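You operate a simulated robot arm through the tools that you are given. There is no shell and no other tool. Be economical: measure what you need, move in short steps, check, and stop when the job is done.

You run a simulated two-armed robot. Do the job below in one go: nothing can be reset, and whatever is moved stays where it is left.

Task
Pick up the round grease brush with one hand, pass it to the other hand and put it on the top of the fittings box lid. Fetch the grease tin and set it on the top of the grey tool stand. Switch the ratchet latch off. Put the packing reel in the white drip tray. Fetch the blue nozzle tip and set it on the teal tag on the top of the steel table. Put the cone gauge on the top of the steel table away on the top of the beige bench. Do these in any order. Set down upright: packing reel, blue nozzle tip. The ratchet latch goes to its stop.

Only the result counts: the job must be done as asked and must still hold three seconds after the hand-in. Knocking over, shifting, dropping, spilling or breaking anything else fails it. Lids that push on must go on centred and level and be pressed home; caps that screw on are set level and turned clockwise until they are tight.

Robot
Two 7-joint arms with fingered hands on one trunk, on a base that drives. Base frame: it is fixed to the floor where the robot stands at the start and does not move with it; the origin is under the middle of the robot, x ahead of it, y to its left, z up; the surface under the hand at the start is at about z = 800. Lengths are in mm, angles in degrees, forces in N, time in s.
The left shoulder is at the start at [30, 119, 1119], the right one opposite. With the tool pointing down near the work surface each hand reaches from about 100 to 740 mm from the robot's upright axis, wherever it stands, measured 20 degrees to its own side. Places, roughly: blue nozzle tip [1250, -3000, 750]; cone gauge [1500, -3250, 1000]; grease tin (8x8x3 cm) [500, -800, 800]; packing reel (9x9x9 cm) [1300, -1200, 900]; ratchet latch [1300, -800, 1000]; round grease brush (2x2x19 cm) [500, -100, 900]; teal tag [1500, -3500, 750]; top of the beige bench [-2600, -4900, 900]; top of the fittings box lid [-3800, 400, 1000]; top of the grey tool stand (24x29 cm) [180, -980, 620]; white drip tray (40x21x5 cm) [-1300, -4900, 700]. Payload 3.8 kg a hand.
The tool frame of a hand sits at the grasp point between the pads (the TCP): z along the fingers, y along the line on which they close. The tips reach 25 mm beyond it. Largest opening 88 mm; the body of the gripper starts 29 mm behind the TCP. The gripper is a hand of 4 fingers: y runs from the thumb to the fingers, the wrist lies at [-13, -106, -174] in the tool frame.
Orientation is that of the tool frame in the base frame, as a unit quaternion [w, x, y, z]. With the fingers straight down and the wrist toward the robot, the tool's x, y and z point along [0, 1, 0], [1, 0, 0] and [0, 0, -1] of the base frame.

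Tools
- The arms move only by the tool jog_arm. It takes "left_plan", "right_plan" or both (then of equal length, played together; a hand with none holds still); each is a list of rows, each an object (a shift or turn left out is 0) with "travel": the shift along the base's x, y, z in mm, a list of three; "rot": the turn, a rotation vector about the base's x, y, z in degrees, a list of three. In form: [{"travel": [dx, dy, dz], "rot": [ax, ay, az]}, ...]. A call has 1 to 20 rows; each row shifts and turns the commanded pose from where the row before left it. A row lasts 0.2 s, in which the tool goes at most 50 mm and 8.6 degrees; a call with a longer step from one row to the next is refused whole. A pose out of reach is approached as far as the arm can. The call stops where the force on the tool passes 40 N (or 10 N more than at its start, if that is more) or the arm is blocked; 0.2 s more then pass. In this call time passes only in rows, and 0.2 s behind the last. The reply holds the time, the measured pose of the TCP, the force on the tool along the base axes, the opening and the grip force, in the units named above and with some noise, with the torque about the TCP (base axes, N m) and any sound that the robot's microphone picked up, and new pictures: "show" is both (left out), scene, wrist or none (wrist: the cameras of the hands that moved).
- Cameras (640 x 400 px; columns grow to the right, rows downward): "scene" is now at [33.1, -29.7, 1657.7]; the picture's right is [-0.46, -0.89, 0.00], its down [-0.73, 0.37, -0.58] and it looks along [0.51, -0.26, -0.82] (base axes); focal length 276 px, centre (320, 200). "left" rides on the left gripper at [-64, -83, -98] in its tool frame; the picture's right is [-0.62, -0.37, 0.69], its down [0.71, -0.63, 0.30] and it looks along [0.32, 0.68, 0.65] (tool axes); focal length 265 px, centre (320, 200). "right" rides on the right gripper at [64, -83, -98] in its tool frame; the picture's right is [-0.62, 0.37, -0.69], its down [-0.71, -0.63, 0.30] and it looks along [-0.32, 0.68, 0.65] (tool axes); focal length 265 px, centre (320, 200). There is no depth. A picture from a camera that has moved, and an enlarged one, comes with that camera's place and axes in the base frame and with its lens. The place of the scene camera against the robot may be out by one fixed shift of up to 18 mm in any direction.
- lift_body(by): slides the trunk up (or, below 0, down) by that many mm; the arms and the scene camera ride with it, the base frame stays. It gives what a move gives, with no picture.
- drive_base(legs): drives the robot by 1 to 6 legs, each [ahead, left, turn to the left] in mm, mm and degrees, along the robot's own axes; the way and the turn of a leg run together, so that a leg with both is an arc; at most 1500 mm and 180 degrees a leg. The arms and the cameras ride along, it lands a little off, and it stops where it bumps. It gives what a move gives, and a new picture of the scene camera.
- finger_targets(index, middle, ring, thumb_bend, thumb_turn, hand): sets how far each is bent, from 0 (flat) to 1 (curled in); at 0.3 the hand is open as for a grip, at 0.7 the pads meet at the TCP. One left out holds its place. A second passes; each finger stops where it meets its share of the squeeze, and holds until it gets a number again. It is the only way to open and close the hand. It gives what a move gives, with no picture; readings hold the bend of each and the force on the fingers (four entries, about 0 where the hand has none), thumb and palm. thumb_turn goes from beside the hand (0) to across from the fingers (1), as for a grip.
- head_to(pan, tilt): turns the head with the scene camera to pan (to the left, within 120 degrees either way) and tilt (down, from -29 to 69), counted from straight ahead of the robot. It gives what a move gives, and a new picture of the scene camera.
- close_up(camera, box): a new picture of the part [left, top, right, bottom] of that camera's present view, enlarged. The clock stands still meanwhile.
- close_job(): hands the job in; it is judged then, once.

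Work in short steps. Places have to be worked out from the pictures, the camera data and where the tool is seen: move nearer, look again, correct. Check each grasp and each placing, and mend what went wrong. You have 186 turns and 260 pictures in all, those below and enlarged ones among them. Open the grippers and draw the arms clear of the work before you hand the job in, unless the task says otherwise.

The tools are called after "Call:" as name(argument=value, ...) on one line, values as JSON. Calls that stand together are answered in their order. jog_arm: Moves the arms, as the interface text tells. Its arguments: {"type":"object","properties":{"left_plan":{"type":"array","items":{"type":"object","properties":{"travel":{"type":"array","items":{"type":"number"}},"rot":{"type":"array","items":{"type":"number"}}}}},"right_plan":{"type":"array","items":{"type":"object","properties":{"travel":{"type":"array","items":{"type":"number"}},"rot":{"type":"array","items":{"type":"number"}}}}},"show":{"type":"string","enum":["both","scene","wrist","none"]}},"required":[]} The other tools are called the same way: lift_body (by) slides the trunk up or down; finger_targets (index, middle, ring, thumb_bend, thumb_turn, hand) moves the fingers one by one; drive_base (legs) drives the base; head_to (pan, tilt) turns the head that bears the scene camera; close_up (camera, box) takes an enlarged picture of a part of a camera's view; close_job () hands the job in.

At the start:

```text
t: 0.0
left_tcp_pos: [567.7, -26.4, 1143.6]
left_tool_rot: [0.0, 0.707, 0.708, 0.0]
left_contact_force: [0.2, 0.1, 0.3]
left_torque: [-0.02, 0.02, 0.0]
left_grip_width: 87.7
left_finger_force: 0.1
left_shape: jaw
left_bend: [0.3, 0.3, 0.3, 0.3, 0.98]
left_finger forces: [0.0, 0.0, 0.0, 0.0, 0.1, 0.0]
right_tcp_pos: [391.3, -467.0, 1052.0]
right_tool_rot: [0.0, 0.707, 0.708, -0.001]
right_contact_force: [0.6, 0.1, -0.1]
right_torque: [-0.01, 0.02, 0.02]
right_grip_width: 87.4
right_finger_force: 0.1
right_shape: jaw
right_bend: [0.3, 0.3, 0.3, 0.3, 0.98]
right_finger forces: [0.0, 0.0, 0.0, 0.1, 0.0, 0.1]
trunk travel left (down, up): [-275.0, 315.0]
robot x, y, heading: [-0.5, 0.1, -0.2]
head pan, tilt: [-27.2, 54.7]
```

scene: 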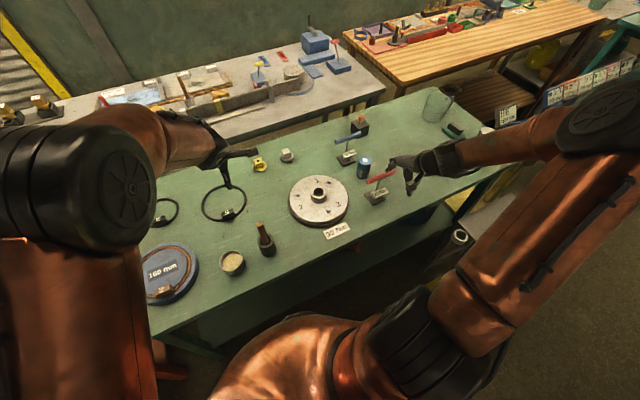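
right: 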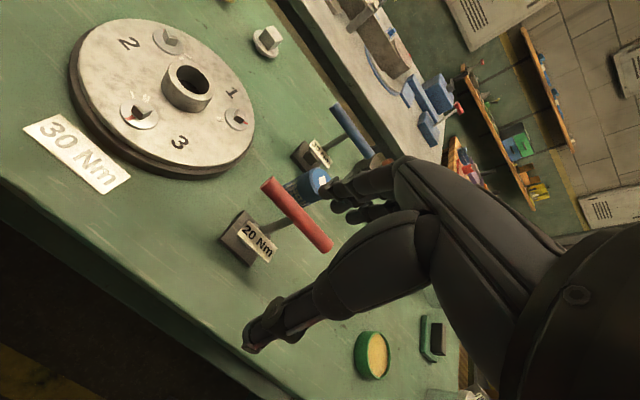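
left: 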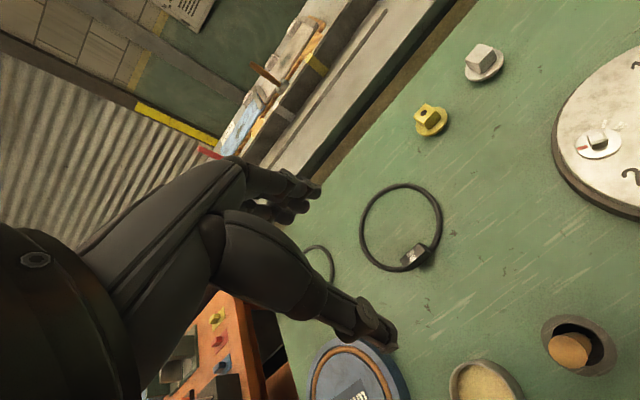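

I'll look closer at the brush and tin area first.

Call:
close_up(camera="scene", box=[200, 180, 360, 280])

Call:
close_up(camera="scene", box=[340, 60, 640, 260])

Call:
close_up(camera="scene", box=[200, 0, 500, 120])

```text
4.00 times, centred on (280, 230) of scene
camera zoom: at [33.1, -29.7, 1657.7], right [-0.46, -0.89, 0.0], down [-0.73, 0.37, -0.58], along [0.51, -0.26, -0.82], focal length 1103 px, centre (480, 80)
```

zoom: 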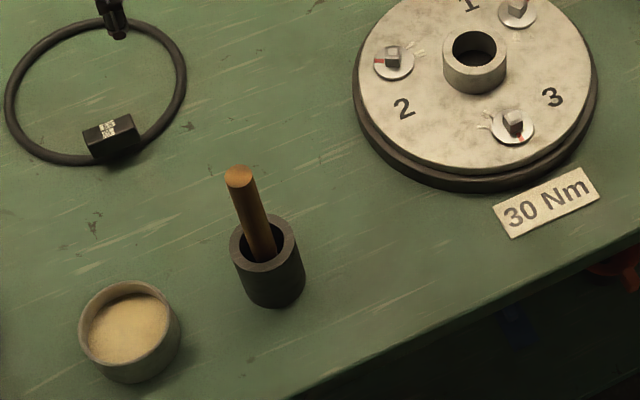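

```text
2.00 times, centred on (490, 160) of scene
camera zoom: at [33.1, -29.7, 1657.7], right [-0.46, -0.89, 0.0], down [-0.73, 0.37, -0.58], along [0.51, -0.26, -0.82], focal length 551 px, centre (-20, 280)
```

zoom: 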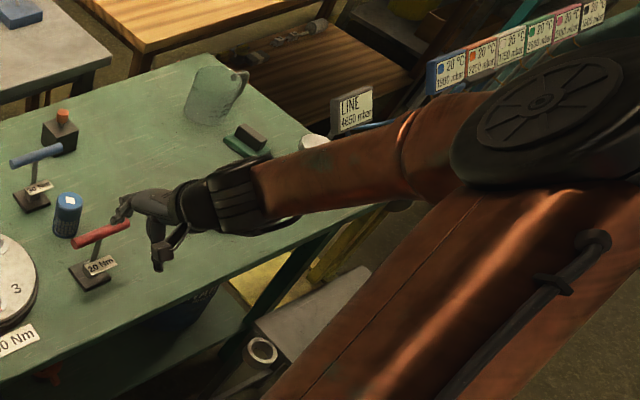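

```text
2.13 times, centred on (350, 60) of scene
camera zoom: at [33.1, -29.7, 1657.7], right [-0.46, -0.89, 0.0], down [-0.73, 0.37, -0.58], along [0.51, -0.26, -0.82], focal length 588 px, centre (256, 499)
```

zoom: 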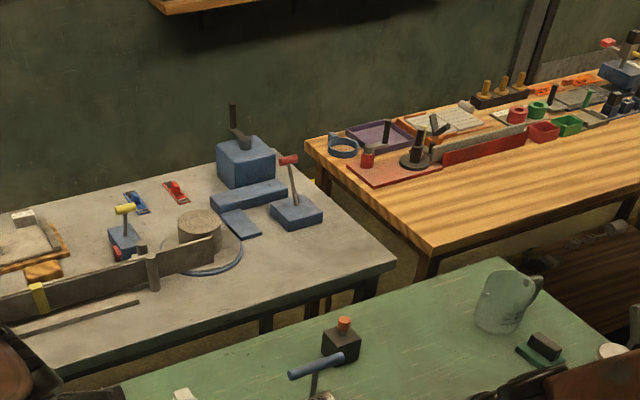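

The brush stands in a cup at about (455,-50); the green tin is near (494,-819). I'll look right to see the tool stand and floor before driving.

Call:
head_to(pan=-75, tilt=45)

Call:
head_to(pan=-75, tilt=10)

Call:
head_to(pan=-30, tilt=10)

Call:
head_to(pan=-120, tilt=20)

```text
t: 1.2
left_tcp_pos: [566.9, -24.8, 1143.9]
left_tool_rot: [0.0, 0.707, 0.707, 0.001]
left_contact_force: [-0.1, 0.0, 0.6]
left_torque: [0.02, -0.02, -0.05]
left_grip_width: 87.7
left_finger_force: 0.0
left_shape: jaw
left_bend: [0.3, 0.3, 0.3, 0.3, 0.98]
left_finger forces: [0.1, 0.1, 0.0, 0.1, 0.0, 0.0]
right_tcp_pos: [392.2, -467.9, 1052.4]
right_tool_rot: [0.0, 0.706, 0.708, 0.0]
right_contact_force: [0.1, -0.3, -0.5]
right_torque: [0.02, 0.01, 0.02]
right_grip_width: 87.7
right_finger_force: 0.0
right_shape: jaw
right_bend: [0.3, 0.3, 0.3, 0.3, 0.98]
right_finger forces: [0.1, 0.0, 0.1, 0.1, 0.0, 0.0]
trunk travel left (down, up): [-275.0, 315.0]
robot x, y, heading: [-2.4, -3.6, 0.0]
head pan, tilt: [-75.0, 45.0]
camera scene: at [-10.2, -75.1, 1670.8], right [-0.97, -0.26, 0.0], down [-0.18, 0.68, -0.71], along [0.18, -0.68, -0.71], focal length 276 px, centre (320, 200)
```

scene: 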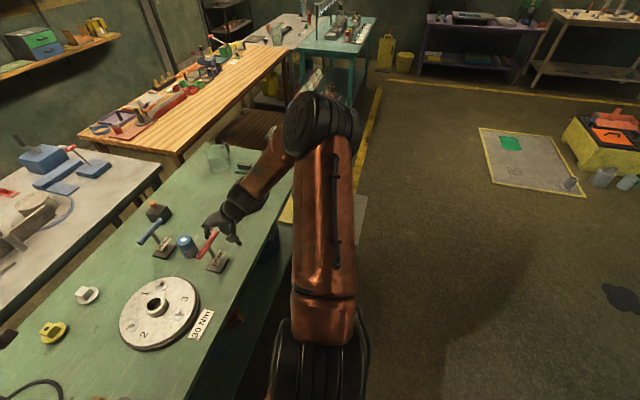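

```text
t: 2.2
left_tcp_pos: [566.5, -25.9, 1142.4]
left_tool_rot: [0.001, 0.707, 0.707, 0.0]
left_contact_force: [-0.7, -0.3, -0.4]
left_torque: [0.01, -0.01, 0.01]
left_grip_width: 87.3
left_finger_force: 0.0
left_shape: jaw
left_bend: [0.3, 0.3, 0.3, 0.3, 0.98]
left_finger forces: [0.1, 0.0, 0.0, 0.0, 0.0, 0.0]
right_tcp_pos: [391.8, -467.6, 1052.9]
right_tool_rot: [-0.001, 0.707, 0.707, 0.0]
right_contact_force: [0.0, -0.6, 0.7]
right_torque: [0.0, 0.02, 0.0]
right_grip_width: 87.7
right_finger_force: 0.0
right_shape: jaw
right_bend: [0.3, 0.3, 0.3, 0.3, 0.98]
right_finger forces: [0.0, 0.0, 0.0, 0.1, 0.0, 0.1]
trunk travel left (down, up): [-275.0, 315.0]
robot x, y, heading: [0.2, 0.7, -0.2]
head pan, tilt: [-75.0, 10.0]
camera scene: at [-7.2, -86.4, 1725.7], right [-0.97, -0.26, 0.0], down [-0.05, 0.17, -0.98], along [0.25, -0.95, -0.17], focal length 276 px, centre (320, 200)
```

scene: 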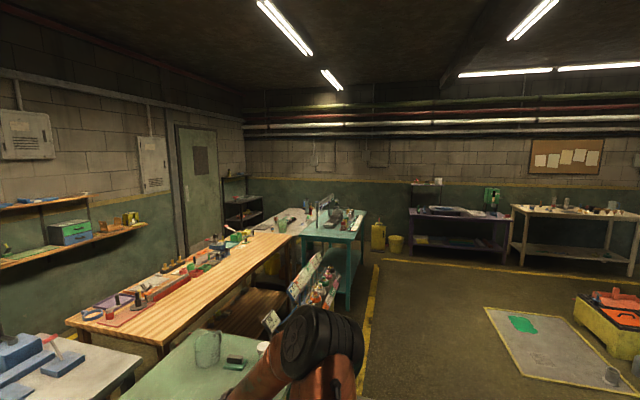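

```text
t: 3.3
left_tcp_pos: [565.6, -26.3, 1142.8]
left_tool_rot: [0.0, 0.707, 0.707, 0.0]
left_contact_force: [0.0, 0.0, -0.2]
left_torque: [0.0, -0.01, -0.03]
left_grip_width: 87.4
left_finger_force: 0.0
left_shape: jaw
left_bend: [0.3, 0.3, 0.3, 0.3, 0.98]
left_finger forces: [0.0, 0.1, 0.1, 0.0, 0.0, 0.0]
right_tcp_pos: [392.0, -467.4, 1053.8]
right_tool_rot: [0.0, 0.707, 0.707, 0.001]
right_contact_force: [0.4, 0.4, 0.1]
right_torque: [0.01, -0.02, 0.01]
right_grip_width: 87.6
right_finger_force: 0.0
right_shape: jaw
right_bend: [0.3, 0.3, 0.3, 0.3, 0.98]
right_finger forces: [0.1, 0.0, 0.0, 0.0, 0.0, 0.0]
trunk travel left (down, up): [-275.0, 315.0]
robot x, y, heading: [2.6, -1.7, 0.0]
head pan, tilt: [-30.0, 10.0]
camera scene: at [49.2, -43.2, 1725.7], right [-0.5, -0.87, 0.0], down [-0.15, 0.09, -0.98], along [0.85, -0.49, -0.17], focal length 276 px, centre (320, 200)
```

scene: 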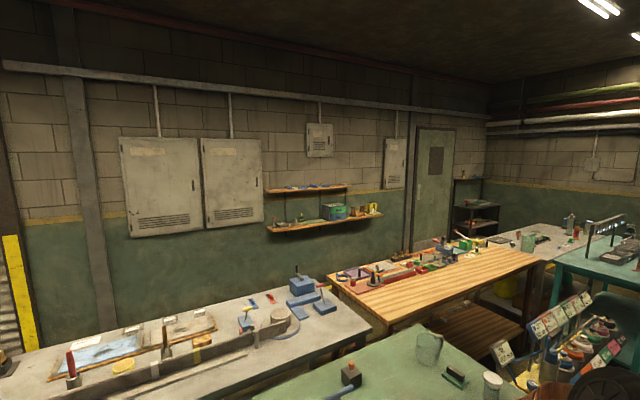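

```text
t: 4.9
left_tcp_pos: [566.9, -26.6, 1144.1]
left_tool_rot: [0.0, 0.707, 0.707, 0.0]
left_contact_force: [0.1, -0.3, -0.4]
left_torque: [-0.04, 0.01, -0.02]
left_grip_width: 87.5
left_finger_force: 0.0
left_shape: jaw
left_bend: [0.3, 0.3, 0.3, 0.3, 0.98]
left_finger forces: [0.0, 0.0, 0.0, 0.0, 0.0, 0.0]
right_tcp_pos: [391.7, -467.3, 1053.2]
right_tool_rot: [0.0, 0.707, 0.707, 0.0]
right_contact_force: [0.0, -0.8, 0.3]
right_torque: [-0.03, 0.01, 0.01]
right_grip_width: 87.6
right_finger_force: 0.0
right_shape: jaw
right_bend: [0.3, 0.3, 0.3, 0.3, 0.98]
right_finger forces: [0.0, 0.0, 0.1, 0.1, 0.1, 0.0]
trunk travel left (down, up): [-275.0, 315.0]
robot x, y, heading: [-2.0, -0.9, -0.0]
head pan, tilt: [-120.0, 20.0]
camera scene: at [-77.8, -77.3, 1709.5], right [-0.87, 0.5, 0.0], down [0.17, 0.3, -0.94], along [-0.47, -0.81, -0.34], focal length 276 px, centre (320, 200)
```

scene: 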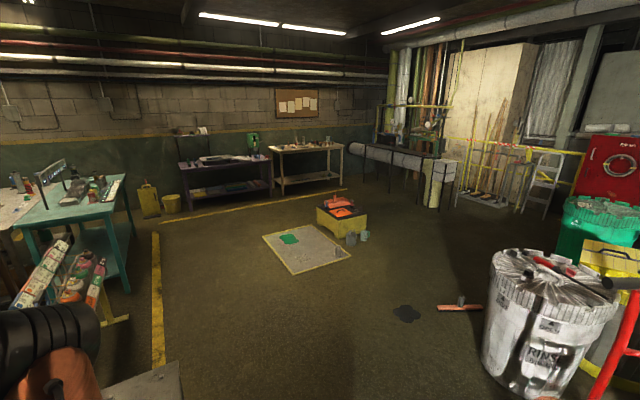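

Floor is clear to the right; the tool stand is around x 20–300, y −835…−1144. I'll shift right 330 mm and look at the tin and stand.

Call:
drive_base(legs=[[0, -330, 0]])

Call:
head_to(pan=-60, tilt=60)

Call:
close_up(camera="right", box=[0, 0, 640, 400])

```text
t: 7.1
left_tcp_pos: [566.8, -357.7, 1142.8]
left_tool_rot: [0.0, 0.707, 0.707, -0.001]
left_contact_force: [-1.0, -0.5, -0.8]
left_torque: [0.01, 0.01, -0.02]
left_grip_width: 87.6
left_finger_force: 0.1
left_shape: jaw
left_bend: [0.3, 0.3, 0.3, 0.3, 0.98]
left_finger forces: [0.0, 0.1, 0.0, 0.1, 0.0, 0.0]
right_tcp_pos: [391.3, -801.7, 1051.4]
right_tool_rot: [0.0, 0.707, 0.707, 0.001]
right_contact_force: [0.2, -0.5, 0.6]
right_torque: [0.02, -0.02, -0.01]
right_grip_width: 87.5
right_finger_force: 0.1
right_shape: jaw
right_bend: [0.3, 0.3, 0.3, 0.3, 0.98]
right_finger forces: [0.0, 0.1, 0.0, 0.0, 0.0, 0.0]
trunk travel left (down, up): [-275.0, 315.0]
robot x, y, heading: [1.8, -332.5, 0.0]
head pan, tilt: [-120.0, 20.0]
camera scene: at [-77.7, -410.9, 1709.4], right [-0.87, 0.5, 0.0], down [0.17, 0.3, -0.94], along [-0.47, -0.81, -0.34], focal length 276 px, centre (320, 200)
```

scene: 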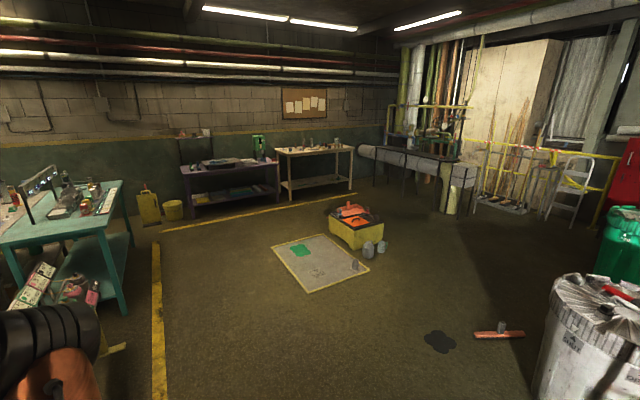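

```text
t: 8.4
left_tcp_pos: [566.5, -357.7, 1143.9]
left_tool_rot: [0.0, 0.707, 0.707, 0.0]
left_contact_force: [-0.2, -0.4, -0.3]
left_torque: [0.02, 0.01, -0.03]
left_grip_width: 87.4
left_finger_force: 0.1
left_shape: jaw
left_bend: [0.3, 0.3, 0.3, 0.3, 0.98]
left_finger forces: [0.0, 0.0, 0.1, 0.0, 0.1, 0.0]
right_tcp_pos: [392.2, -799.2, 1053.1]
right_tool_rot: [0.0, 0.707, 0.707, 0.0]
right_contact_force: [-1.0, 0.7, -0.7]
right_torque: [-0.01, 0.0, 0.01]
right_grip_width: 87.7
right_finger_force: 0.1
right_shape: jaw
right_bend: [0.3, 0.3, 0.3, 0.3, 0.98]
right_finger forces: [0.0, 0.0, 0.0, 0.1, 0.1, 0.0]
trunk travel left (down, up): [-275.0, 315.0]
robot x, y, heading: [-2.4, -326.9, 0.3]
head pan, tilt: [-60.0, 60.0]
camera scene: at [2.1, -386.9, 1651.3], right [-0.87, -0.5, 0.0], down [-0.43, 0.75, -0.5], along [0.25, -0.43, -0.87], focal length 276 px, centre (320, 200)
```

scene: 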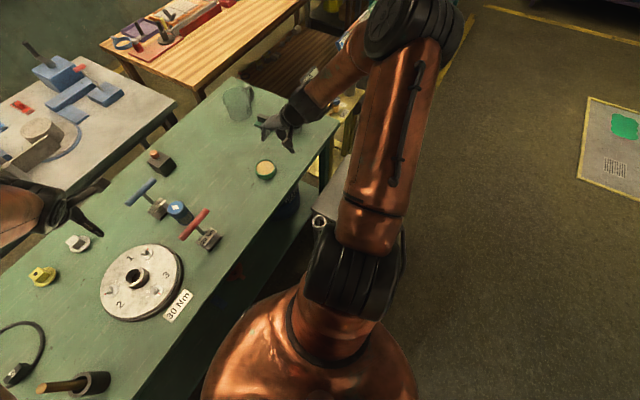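

```text
1.00 times, centred on (320, 200) of right (not enlarged: the box is as wide or as high as the picture)
camera zoom: at [309.0, -736.0, 1151.5], right [0.37, -0.62, 0.69], down [-0.63, -0.71, -0.3], along [0.68, -0.32, -0.65], focal length 265 px, centre (320, 200)
```

zoom: 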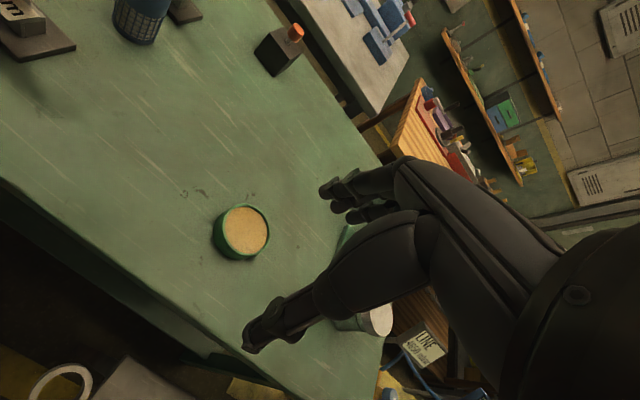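

Tin centre is about (492,−818), rim ≈830. First I'll check whether slightly flatter fingers give more clearance, and move above the tin.

Call:
finger_targets(hand="right", index=0.22, middle=0.22, ring=0.22, thumb_bend=0.22, thumb_turn=1)

Call:
jog_arm(right_plan=[{"travel": [40, -6, 0]}, {"travel": [40, -6, 0]}, {"travel": [20, -6, -20]}, {"travel": [0, 0, -40]}, {"travel": [0, 0, -40]}, {"travel": [0, 0, -40]}])

```text
t: 9.4
left_tcp_pos: [567.5, -358.5, 1143.7]
left_tool_rot: [0.0, 0.707, 0.707, 0.0]
left_contact_force: [0.0, -0.5, 0.0]
left_torque: [0.05, 0.01, 0.0]
left_grip_width: 87.6
left_finger_force: 0.0
left_shape: jaw
left_bend: [0.3, 0.3, 0.3, 0.3, 0.98]
left_finger forces: [0.0, 0.0, 0.1, 0.0, 0.1, 0.0]
right_tcp_pos: [391.8, -799.5, 1052.3]
right_tool_rot: [0.0, 0.708, 0.707, 0.0]
right_contact_force: [0.3, -0.8, 0.4]
right_torque: [-0.01, -0.03, 0.01]
right_grip_width: 99.6
right_finger_force: 0.1
right_shape: fingers
right_bend: [0.22, 0.22, 0.22, 0.22, 0.97]
right_finger forces: [0.1, 0.0, 0.0, 0.0, 0.0, 0.0]
trunk travel left (down, up): [-275.0, 315.0]
robot x, y, heading: [-2.6, -330.7, -0.2]
head pan, tilt: [-60.0, 60.0]
```

```text
t: 10.8
left_tcp_pos: [568.2, -359.4, 1142.8]
left_tool_rot: [0.0, 0.708, 0.707, 0.0]
left_contact_force: [0.6, 1.4, -0.2]
left_torque: [0.02, -0.01, 0.03]
left_grip_width: 87.5
left_finger_force: 0.1
left_shape: jaw
left_bend: [0.3, 0.3, 0.3, 0.3, 0.98]
left_finger forces: [0.0, 0.1, 0.1, 0.0, 0.0, 0.0]
right_tcp_pos: [491.9, -817.5, 912.8]
right_tool_rot: [0.0, 0.707, 0.707, -0.001]
right_contact_force: [0.0, 0.4, -0.4]
right_torque: [-0.01, 0.0, 0.0]
right_grip_width: 99.7
right_finger_force: 0.2
right_shape: fingers
right_bend: [0.22, 0.22, 0.22, 0.22, 0.97]
right_finger forces: [0.1, 0.0, 0.0, 0.1, 0.1, 0.0]
trunk travel left (down, up): [-275.0, 315.0]
robot x, y, heading: [0.3, -329.6, -0.2]
head pan, tilt: [-60.0, 60.0]
camera scene: at [2.6, -387.7, 1651.3], right [-0.87, -0.5, 0.0], down [-0.43, 0.75, -0.5], along [0.25, -0.43, -0.87], focal length 276 px, centre (320, 200)
camera right: at [409.3, -754.7, 1010.8], right [0.37, -0.62, 0.69], down [-0.63, -0.71, -0.3], along [0.68, -0.32, -0.65], focal length 265 px, centre (320, 200)
```

scene: 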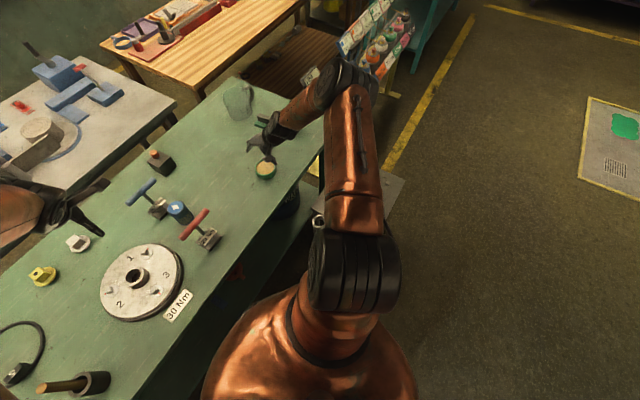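
right: 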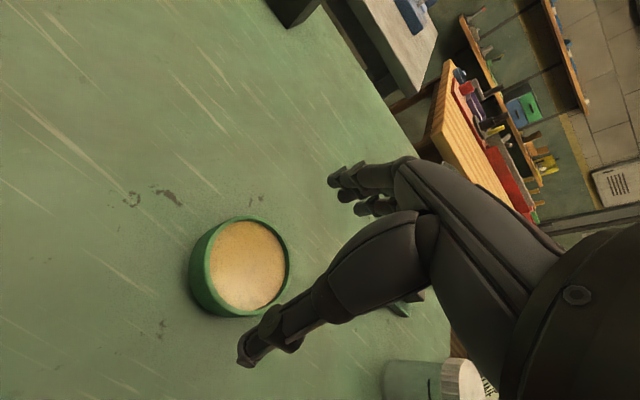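

Tin is centred under the hand with 100 mm opening. Descend to TCP z≈834 and close gently.

Call:
jog_arm(right_plan=[{"travel": [0, -1, -40]}, {"travel": [1, 0, -25]}, {"travel": [0, 0, -13]}], show="wrist")

Call:
finger_targets(hand="right", index=0.5, middle=0.5, ring=0.5, thumb_bend=0.5)

Call:
close_up(camera="right", box=[100, 100, 500, 350])

```text
t: 11.6
left_tcp_pos: [566.9, -358.5, 1142.8]
left_tool_rot: [-0.001, 0.707, 0.707, 0.0]
left_contact_force: [0.1, 0.1, 0.3]
left_torque: [0.02, 0.05, 0.02]
left_grip_width: 87.8
left_finger_force: 0.0
left_shape: jaw
left_bend: [0.3, 0.3, 0.3, 0.3, 0.98]
left_finger forces: [0.0, 0.0, 0.0, 0.0, 0.1, 0.0]
right_tcp_pos: [492.0, -819.5, 832.7]
right_tool_rot: [0.0, 0.707, 0.707, -0.001]
right_contact_force: [-0.6, -0.1, 0.4]
right_torque: [0.0, 0.02, 0.03]
right_grip_width: 99.6
right_finger_force: 0.1
right_shape: fingers
right_bend: [0.22, 0.22, 0.22, 0.22, 0.97]
right_finger forces: [0.0, 0.1, 0.0, 0.0, 0.0, 0.0]
trunk travel left (down, up): [-275.0, 315.0]
robot x, y, heading: [3.7, -332.1, -0.0]
head pan, tilt: [-60.0, 60.0]
camera right: at [409.3, -755.5, 931.8], right [0.37, -0.62, 0.69], down [-0.63, -0.71, -0.3], along [0.68, -0.32, -0.65], focal length 265 px, centre (320, 200)
```

right: 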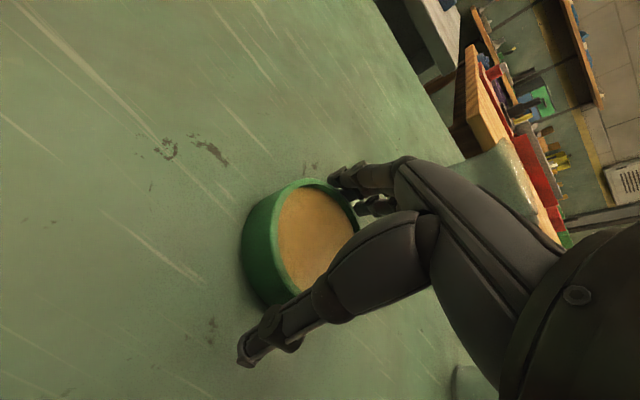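

```text
t: 12.6
left_tcp_pos: [566.9, -358.4, 1144.6]
left_tool_rot: [0.0, 0.707, 0.707, 0.0]
left_contact_force: [0.1, -0.2, 0.4]
left_torque: [-0.02, 0.0, -0.01]
left_grip_width: 87.7
left_finger_force: 0.0
left_shape: jaw
left_bend: [0.3, 0.3, 0.3, 0.3, 0.98]
left_finger forces: [0.0, 0.1, 0.1, 0.1, 0.0, 0.0]
right_tcp_pos: [491.4, -818.2, 835.2]
right_tool_rot: [0.0, 0.707, 0.707, 0.0]
right_contact_force: [3.6, -0.4, 5.8]
right_torque: [-0.01, -0.33, -0.05]
right_grip_width: 68.9
right_finger_force: 14.1
right_shape: fingers
right_bend: [0.4, 0.43, 0.46, 0.37, 0.98]
right_finger forces: [7.9, 5.6, 2.8, 0.0, 12.0, 0.0]
trunk travel left (down, up): [-275.0, 315.0]
robot x, y, heading: [3.1, -332.8, 0.1]
head pan, tilt: [-60.0, 60.0]
```

```text
1.60 times, centred on (300, 225) of right
camera zoom: at [409.7, -755.0, 932.8], right [0.37, -0.62, 0.69], down [-0.63, -0.71, -0.3], along [0.68, -0.32, -0.65], focal length 425 px, centre (352, 160)
```

zoom: 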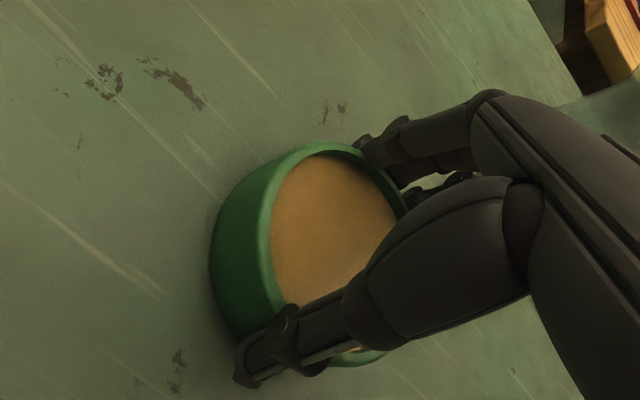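

Grip is 14 N but a bit uneven across fingers. I'll tighten slightly, lift a little and check whether the tin stays level.

Call:
finger_targets(hand="right", index=0.6, middle=0.6, ring=0.6, thumb_bend=0.6)

Call:
jog_arm(right_plan=[{"travel": [0, 0, 10]}, {"travel": [0, 0, 20]}], show="wrist")

```text
t: 13.6
left_tcp_pos: [566.7, -357.7, 1142.5]
left_tool_rot: [0.0, 0.708, 0.707, 0.0]
left_contact_force: [-0.2, 0.5, 0.0]
left_torque: [-0.01, 0.03, 0.0]
left_grip_width: 87.6
left_finger_force: 0.2
left_shape: jaw
left_bend: [0.3, 0.3, 0.3, 0.3, 0.98]
left_finger forces: [0.0, 0.0, 0.0, 0.0, 0.1, 0.0]
right_tcp_pos: [492.7, -819.4, 835.0]
right_tool_rot: [-0.001, 0.707, 0.707, 0.0]
right_contact_force: [3.5, -0.4, 6.5]
right_torque: [-0.01, -0.43, 0.01]
right_grip_width: 68.4
right_finger_force: 20.1
right_shape: fingers
right_bend: [0.47, 0.49, 0.53, 0.34, 0.98]
right_finger forces: [9.1, 8.3, 4.9, 0.0, 17.6, 0.0]
trunk travel left (down, up): [-275.0, 315.0]
robot x, y, heading: [0.7, -334.3, 0.0]
head pan, tilt: [-60.0, 60.0]
```

```text
t: 14.2
left_tcp_pos: [566.4, -357.9, 1142.9]
left_tool_rot: [0.0, 0.707, 0.707, 0.0]
left_contact_force: [0.2, 0.0, 0.5]
left_torque: [-0.02, 0.02, 0.02]
left_grip_width: 87.4
left_finger_force: 0.0
left_shape: jaw
left_bend: [0.3, 0.3, 0.3, 0.3, 0.98]
left_finger forces: [0.0, 0.0, 0.0, 0.1, 0.0, 0.0]
right_tcp_pos: [491.5, -818.4, 864.6]
right_tool_rot: [-0.001, 0.707, 0.707, 0.0]
right_contact_force: [-0.6, 0.4, -3.8]
right_torque: [0.05, -0.03, -0.01]
right_grip_width: 68.0
right_finger_force: 18.5
right_shape: fingers
right_bend: [0.48, 0.5, 0.54, 0.33, 0.98]
right_finger forces: [7.5, 7.2, 4.2, 0.0, 18.4, 0.0]
trunk travel left (down, up): [-275.0, 315.0]
robot x, y, heading: [-0.3, -333.0, 0.2]
head pan, tilt: [-60.0, 60.0]
camera right: at [409.1, -754.8, 963.1], right [0.37, -0.62, 0.69], down [-0.63, -0.71, -0.3], along [0.68, -0.32, -0.66], focal length 265 px, centre (320, 200)
```

right: 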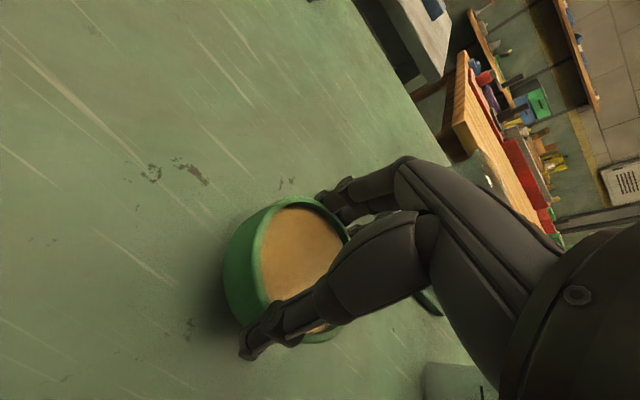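

Tin is lifted (≈0.4 kg) and level. I'll raise it, then turn the base 45° right so that the stand is in front of the right arm.

Call:
jog_arm(right_plan=[{"travel": [0, 0, 45]}, {"travel": [-10, 0, 45]}, {"travel": [-20, 0, 40]}], show="none")

Call:
drive_base(legs=[[0, 0, -45]])

Call:
close_up(camera="right", box=[0, 0, 640, 400])

```text
t: 15.0
left_tcp_pos: [565.8, -358.2, 1143.4]
left_tool_rot: [0.0, 0.707, 0.707, 0.0]
left_contact_force: [-0.2, -0.1, 0.4]
left_torque: [-0.03, -0.01, 0.0]
left_grip_width: 87.5
left_finger_force: 0.1
left_shape: jaw
left_bend: [0.3, 0.3, 0.3, 0.3, 0.98]
left_finger forces: [0.0, 0.0, 0.1, 0.1, 0.0, 0.0]
right_tcp_pos: [464.5, -817.6, 996.0]
right_tool_rot: [0.0, 0.707, 0.707, 0.001]
right_contact_force: [0.1, -0.7, -5.2]
right_torque: [-0.01, -0.05, -0.02]
right_grip_width: 67.7
right_finger_force: 18.7
right_shape: fingers
right_bend: [0.49, 0.51, 0.54, 0.33, 0.98]
right_finger forces: [7.4, 7.3, 4.3, 0.0, 18.1, 0.1]
trunk travel left (down, up): [-275.0, 315.0]
robot x, y, heading: [3.7, -336.5, -0.3]
head pan, tilt: [-60.0, 60.0]
```

```text
t: 17.5
left_tcp_pos: [378.0, -755.0, 1142.7]
left_tool_rot: [-0.001, 0.925, 0.379, 0.0]
left_contact_force: [0.0, -0.1, 0.5]
left_torque: [-0.03, -0.03, 0.0]
left_grip_width: 87.5
left_finger_force: 0.0
left_shape: jaw
left_bend: [0.3, 0.3, 0.3, 0.3, 0.98]
left_finger forces: [0.0, 0.0, 0.0, 0.0, 0.0, 0.0]
right_tcp_pos: [-22.3, -1003.9, 995.1]
right_tool_rot: [0.0, 0.926, 0.379, 0.0]
right_contact_force: [-0.3, -0.5, -3.3]
right_torque: [0.0, -0.03, -0.03]
right_grip_width: 67.7
right_finger_force: 17.8
right_shape: fingers
right_bend: [0.49, 0.51, 0.54, 0.33, 0.98]
right_finger forces: [7.2, 7.1, 4.3, 0.0, 17.6, 0.0]
trunk travel left (down, up): [-275.0, 315.0]
robot x, y, heading: [-0.2, -332.3, -45.5]
head pan, tilt: [-60.0, 60.0]
camera scene: at [-43.6, -380.0, 1651.3], right [-0.96, 0.27, 0.0], down [0.23, 0.83, -0.5], along [-0.13, -0.48, -0.87], focal length 276 px, centre (320, 200)
```

scene: 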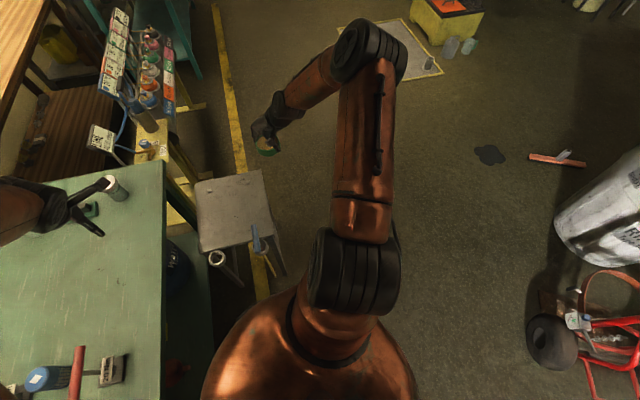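

```text
1.00 times, centred on (320, 200) of right (not enlarged: the box is as wide or as high as the picture)
camera zoom: at [-33.8, -900.8, 1094.2], right [-0.18, -0.7, 0.69], down [-0.95, -0.05, -0.3], along [0.25, -0.71, -0.65], focal length 265 px, centre (320, 200)
```

zoom: 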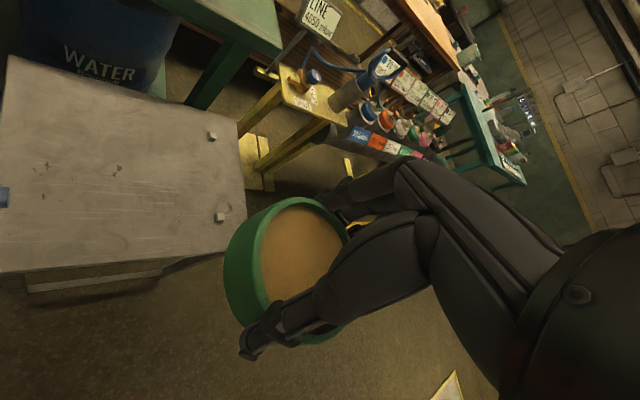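

Stand top spans about x 30–330, y −855…−1185, with small knobs near y≈−1130. I'll move the tin above (180,−1000) and lower the trunk 180 mm.

Call:
jog_arm(right_plan=[{"travel": [40, 0, 0]}, {"travel": [40, 1, 0]}, {"travel": [40, 1, 0]}, {"travel": [40, 1, 0]}, {"travel": [42, 1, 0]}], left_plan=[{"travel": [0, 0, 30]}, {"travel": [0, 0, 30]}, {"travel": [0, 0, 30]}, {"travel": [0, 0, 30]}, {"travel": [0, 0, 30]}], show="none")

Call:
lift_body(by=-180)

Call:
close_up(camera="right", box=[0, 0, 640, 400])

Call:
head_to(pan=-35, tilt=55)

```text
t: 18.7
left_tcp_pos: [380.3, -756.6, 1292.0]
left_tool_rot: [0.0, 0.926, 0.377, 0.0]
left_contact_force: [0.2, 0.5, 0.1]
left_torque: [0.01, -0.01, 0.02]
left_grip_width: 87.7
left_finger_force: 0.1
left_shape: jaw
left_bend: [0.3, 0.3, 0.3, 0.3, 0.98]
left_finger forces: [0.0, 0.0, 0.0, 0.0, 0.1, 0.0]
right_tcp_pos: [181.3, -999.5, 993.4]
right_tool_rot: [0.0, 0.926, 0.378, -0.001]
right_contact_force: [-0.8, -0.9, -4.5]
right_torque: [-0.02, -0.02, -0.01]
right_grip_width: 67.5
right_finger_force: 18.1
right_shape: fingers
right_bend: [0.49, 0.51, 0.54, 0.33, 0.98]
right_finger forces: [7.3, 7.1, 4.2, 0.0, 17.4, 0.0]
trunk travel left (down, up): [-275.0, 315.0]
robot x, y, heading: [0.7, -334.0, -45.6]
head pan, tilt: [-60.0, 60.0]
```

```text
t: 20.7
left_tcp_pos: [378.7, -757.4, 1113.0]
left_tool_rot: [0.0, 0.926, 0.378, 0.0]
left_contact_force: [0.5, -0.6, 1.0]
left_torque: [-0.01, 0.02, -0.01]
left_grip_width: 87.6
left_finger_force: 0.0
left_shape: jaw
left_bend: [0.3, 0.3, 0.3, 0.3, 0.98]
left_finger forces: [0.1, 0.0, 0.0, 0.1, 0.0, 0.1]
right_tcp_pos: [180.4, -999.8, 814.5]
right_tool_rot: [0.0, 0.926, 0.378, 0.0]
right_contact_force: [0.2, -0.4, -4.6]
right_torque: [0.0, -0.04, 0.0]
right_grip_width: 67.5
right_finger_force: 17.7
right_shape: fingers
right_bend: [0.49, 0.51, 0.54, 0.33, 0.98]
right_finger forces: [7.3, 7.1, 4.3, 0.0, 17.4, 0.0]
trunk travel left (down, up): [-95.0, 495.0]
robot x, y, heading: [-0.2, -330.2, -45.5]
head pan, tilt: [-60.0, 60.0]
```

```text
1.00 times, centred on (320, 200) of right (not enlarged: the box is as wide or as high as the picture)
camera zoom: at [168.9, -896.5, 912.8], right [-0.18, -0.7, 0.69], down [-0.95, -0.05, -0.3], along [0.25, -0.71, -0.65], focal length 265 px, centre (320, 200)
```

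zoom: 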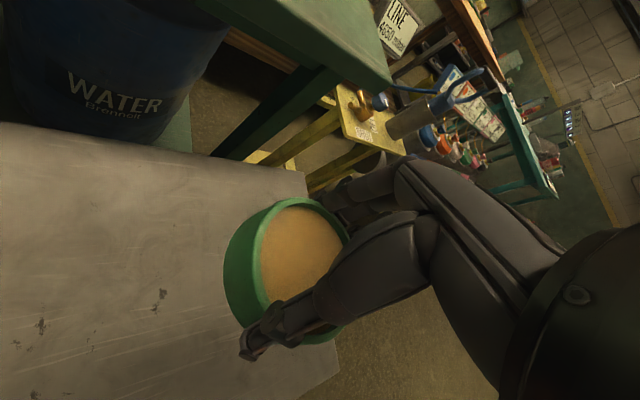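

```text
t: 21.6
left_tcp_pos: [379.2, -756.3, 1113.1]
left_tool_rot: [0.0, 0.926, 0.378, -0.001]
left_contact_force: [0.5, -0.1, -0.2]
left_torque: [-0.04, 0.01, 0.02]
left_grip_width: 87.6
left_finger_force: 0.1
left_shape: jaw
left_bend: [0.3, 0.3, 0.3, 0.3, 0.98]
left_finger forces: [0.1, 0.0, 0.1, 0.0, 0.0, 0.0]
right_tcp_pos: [179.5, -1000.6, 815.4]
right_tool_rot: [-0.001, 0.926, 0.377, 0.0]
right_contact_force: [1.0, -0.6, -3.8]
right_torque: [-0.01, -0.06, -0.03]
right_grip_width: 67.5
right_finger_force: 18.0
right_shape: fingers
right_bend: [0.49, 0.51, 0.54, 0.33, 0.98]
right_finger forces: [7.3, 7.2, 4.2, 0.1, 17.3, 0.0]
trunk travel left (down, up): [-95.0, 495.0]
robot x, y, heading: [2.4, -332.4, -45.6]
head pan, tilt: [-35.0, 55.0]
camera scene: at [-13.6, -386.7, 1477.3], right [-0.99, -0.16, 0.0], down [-0.13, 0.81, -0.57], along [0.09, -0.57, -0.82], focal length 276 px, centre (320, 200)
```

scene: 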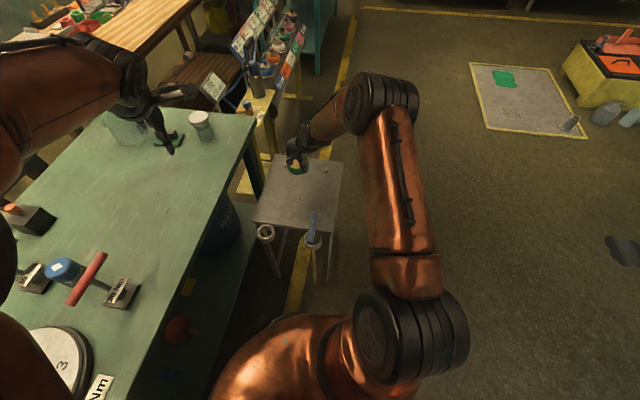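

Tin hangs over the stand at about (175,−995), with knobs and edges clear. Lower to just above the surface, then gently until contact.

Call:
jog_arm(right_plan=[{"travel": [0, 5, -45]}, {"travel": [0, 5, -45]}, {"travel": [0, 0, -35]}, {"travel": [0, 0, -20]}], show="wrist")

Call:
jog_arm(right_plan=[{"travel": [0, 0, -5]}, {"travel": [0, 0, -4]}, {"travel": [0, 0, -3]}], show="none")

```text
t: 22.6
left_tcp_pos: [379.9, -757.5, 1112.9]
left_tool_rot: [0.0, 0.926, 0.379, 0.0]
left_contact_force: [-0.1, -0.6, -1.0]
left_torque: [-0.01, -0.05, -0.01]
left_grip_width: 87.6
left_finger_force: 0.0
left_shape: jaw
left_bend: [0.3, 0.3, 0.3, 0.3, 0.98]
left_finger forces: [0.0, 0.0, 0.1, 0.0, 0.0, 0.1]
right_tcp_pos: [179.5, -990.1, 666.4]
right_tool_rot: [0.0, 0.926, 0.377, 0.0]
right_contact_force: [0.0, -0.1, -4.4]
right_torque: [-0.02, -0.05, 0.02]
right_grip_width: 67.7
right_finger_force: 17.7
right_shape: fingers
right_bend: [0.49, 0.51, 0.54, 0.33, 0.98]
right_finger forces: [7.2, 7.1, 4.3, 0.0, 17.2, 0.0]
trunk travel left (down, up): [-95.0, 495.0]
robot x, y, heading: [-0.1, -331.8, -45.5]
head pan, tilt: [-35.0, 55.0]
camera right: at [167.6, -885.9, 765.5], right [-0.19, -0.7, 0.69], down [-0.95, -0.05, -0.3], along [0.25, -0.72, -0.65], focal length 265 px, centre (320, 200)
```

right: 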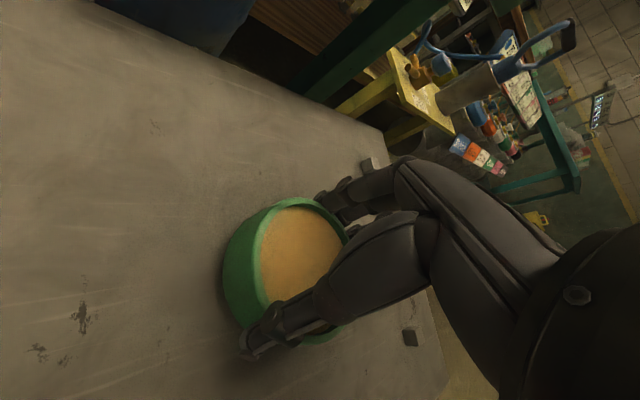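

```text
t: 23.4
left_tcp_pos: [379.7, -757.2, 1112.9]
left_tool_rot: [-0.001, 0.926, 0.378, 0.0]
left_contact_force: [0.2, -0.3, -0.2]
left_torque: [-0.03, 0.03, 0.0]
left_grip_width: 87.6
left_finger_force: 0.1
left_shape: jaw
left_bend: [0.3, 0.3, 0.3, 0.3, 0.98]
left_finger forces: [0.1, 0.1, 0.0, 0.0, 0.0, 0.0]
right_tcp_pos: [179.6, -990.5, 657.0]
right_tool_rot: [0.0, 0.926, 0.377, 0.0]
right_contact_force: [0.5, 0.0, -3.5]
right_torque: [-0.01, -0.03, 0.01]
right_grip_width: 67.4
right_finger_force: 18.2
right_shape: fingers
right_bend: [0.49, 0.51, 0.54, 0.33, 0.98]
right_finger forces: [7.3, 6.9, 4.3, 0.0, 17.1, 0.0]
trunk travel left (down, up): [-95.0, 495.0]
robot x, y, heading: [1.1, -331.5, -45.6]
head pan, tilt: [-35.0, 55.0]
```

No contact yet; continue in small steps.

Call:
jog_arm(right_plan=[{"travel": [0, 0, -3]}, {"travel": [0, 0, -2]}, {"travel": [0, 0, 0]}], show="wrist")

```text
t: 24.2
left_tcp_pos: [379.0, -755.9, 1114.9]
left_tool_rot: [0.0, 0.926, 0.378, 0.0]
left_contact_force: [-0.1, -0.3, 0.9]
left_torque: [0.0, -0.01, 0.01]
left_grip_width: 87.4
left_finger_force: 0.1
left_shape: jaw
left_bend: [0.3, 0.3, 0.3, 0.3, 0.98]
left_finger forces: [0.0, 0.0, 0.0, 0.0, 0.0, 0.0]
right_tcp_pos: [181.2, -991.3, 654.5]
right_tool_rot: [0.003, 0.926, 0.378, 0.001]
right_contact_force: [1.1, 0.0, 12.6]
right_torque: [-0.24, -0.15, 0.0]
right_grip_width: 67.5
right_finger_force: 19.6
right_shape: fingers
right_bend: [0.5, 0.51, 0.54, 0.32, 0.98]
right_finger forces: [8.1, 7.3, 4.6, 0.1, 19.0, 0.0]
trunk travel left (down, up): [-95.0, 495.0]
robot x, y, heading: [1.5, -334.3, -45.5]
head pan, tilt: [-35.0, 55.0]
camera right: at [168.9, -886.9, 752.1], right [-0.19, -0.69, 0.7], down [-0.95, -0.05, -0.31], along [0.25, -0.72, -0.65], focal length 265 px, centre (320, 200)
```

right: 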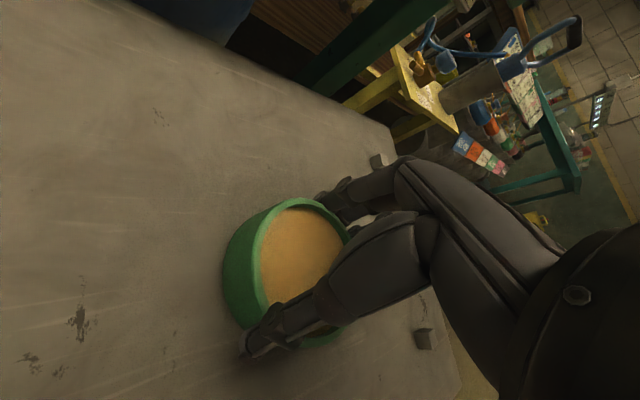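

Contact at 12 N — the tin stands. Release with a tiny unload, then rise.

Call:
jog_arm(right_plan=[{"travel": [0, 0, 1]}], show="none")

Call:
finger_targets(hand="right", index=0.22, middle=0.22, ring=0.22, thumb_bend=0.2)

Call:
jog_arm(right_plan=[{"travel": [0, 0, 15]}, {"travel": [0, 0, 40]}, {"travel": [0, 0, 45]}, {"travel": [0, 0, 45]}], show="both")

```text
t: 24.6
left_tcp_pos: [379.5, -756.1, 1113.2]
left_tool_rot: [-0.001, 0.926, 0.378, 0.0]
left_contact_force: [0.4, 0.4, 0.4]
left_torque: [0.0, 0.01, -0.01]
left_grip_width: 87.5
left_finger_force: 0.1
left_shape: jaw
left_bend: [0.3, 0.3, 0.3, 0.3, 0.98]
left_finger forces: [0.0, 0.1, 0.0, 0.0, 0.1, 0.0]
right_tcp_pos: [180.5, -990.4, 654.0]
right_tool_rot: [0.001, 0.926, 0.378, 0.0]
right_contact_force: [1.1, -2.0, 10.7]
right_torque: [-0.3, -0.21, 0.01]
right_grip_width: 67.6
right_finger_force: 20.0
right_shape: fingers
right_bend: [0.5, 0.51, 0.54, 0.32, 0.98]
right_finger forces: [8.5, 7.9, 5.0, 0.1, 18.0, 0.1]
trunk travel left (down, up): [-95.0, 495.0]
robot x, y, heading: [1.5, -331.9, -45.6]
head pan, tilt: [-35.0, 55.0]
```

```text
t: 25.6
left_tcp_pos: [378.9, -756.2, 1114.1]
left_tool_rot: [0.0, 0.926, 0.377, 0.0]
left_contact_force: [0.0, -0.2, 0.0]
left_torque: [0.04, 0.0, 0.01]
left_grip_width: 87.4
left_finger_force: 0.1
left_shape: jaw
left_bend: [0.3, 0.3, 0.3, 0.3, 0.98]
left_finger forces: [0.0, 0.0, 0.1, 0.1, 0.0, 0.0]
right_tcp_pos: [180.4, -990.0, 652.2]
right_tool_rot: [0.0, 0.926, 0.376, 0.0]
right_contact_force: [-0.4, 0.1, 0.4]
right_torque: [0.05, -0.01, 0.02]
right_grip_width: 101.4
right_finger_force: 0.5
right_shape: fingers
right_bend: [0.22, 0.22, 0.22, 0.2, 0.97]
right_finger forces: [0.0, 0.0, 0.1, 0.0, 0.0, 0.0]
trunk travel left (down, up): [-95.0, 495.0]
robot x, y, heading: [-0.7, -329.9, -45.7]
head pan, tilt: [-35.0, 55.0]
```

```text
t: 26.6
left_tcp_pos: [378.8, -755.0, 1113.6]
left_tool_rot: [0.0, 0.926, 0.377, 0.0]
left_contact_force: [-0.7, 0.9, 0.8]
left_torque: [-0.02, -0.01, 0.0]
left_grip_width: 87.6
left_finger_force: 0.1
left_shape: jaw
left_bend: [0.3, 0.3, 0.3, 0.3, 0.98]
left_finger forces: [0.1, 0.1, 0.0, 0.0, 0.1, 0.0]
right_tcp_pos: [179.4, -988.2, 799.2]
right_tool_rot: [0.0, 0.925, 0.379, 0.0]
right_contact_force: [0.4, -0.1, -0.3]
right_torque: [0.01, -0.06, 0.0]
right_grip_width: 101.6
right_finger_force: 0.1
right_shape: fingers
right_bend: [0.22, 0.22, 0.22, 0.2, 0.97]
right_finger forces: [0.0, 0.0, 0.0, 0.0, 0.0, 0.1]
trunk travel left (down, up): [-95.0, 495.0]
robot x, y, heading: [1.2, -332.6, -45.7]
head pan, tilt: [-35.0, 55.0]
camera scene: at [-13.9, -385.5, 1477.4], right [-0.99, -0.16, 0.0], down [-0.13, 0.81, -0.57], along [0.09, -0.57, -0.82], focal length 276 px, centre (320, 200)
camera right: at [168.9, -883.7, 897.7], right [-0.19, -0.7, 0.69], down [-0.95, -0.05, -0.3], along [0.25, -0.71, -0.65], focal length 265 px, centre (320, 200)
```

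scene: 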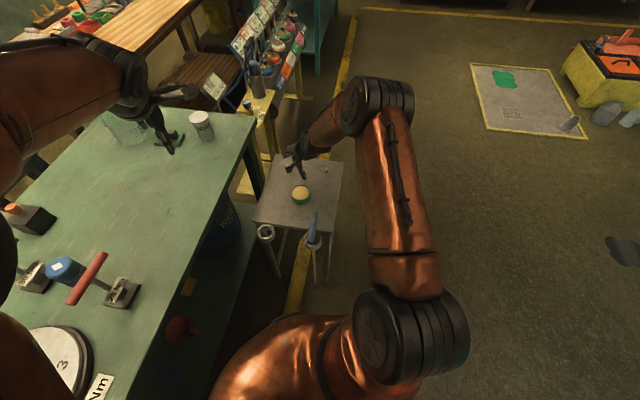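
right: 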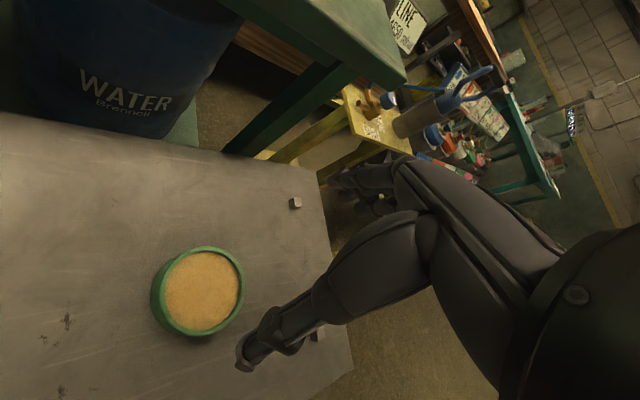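

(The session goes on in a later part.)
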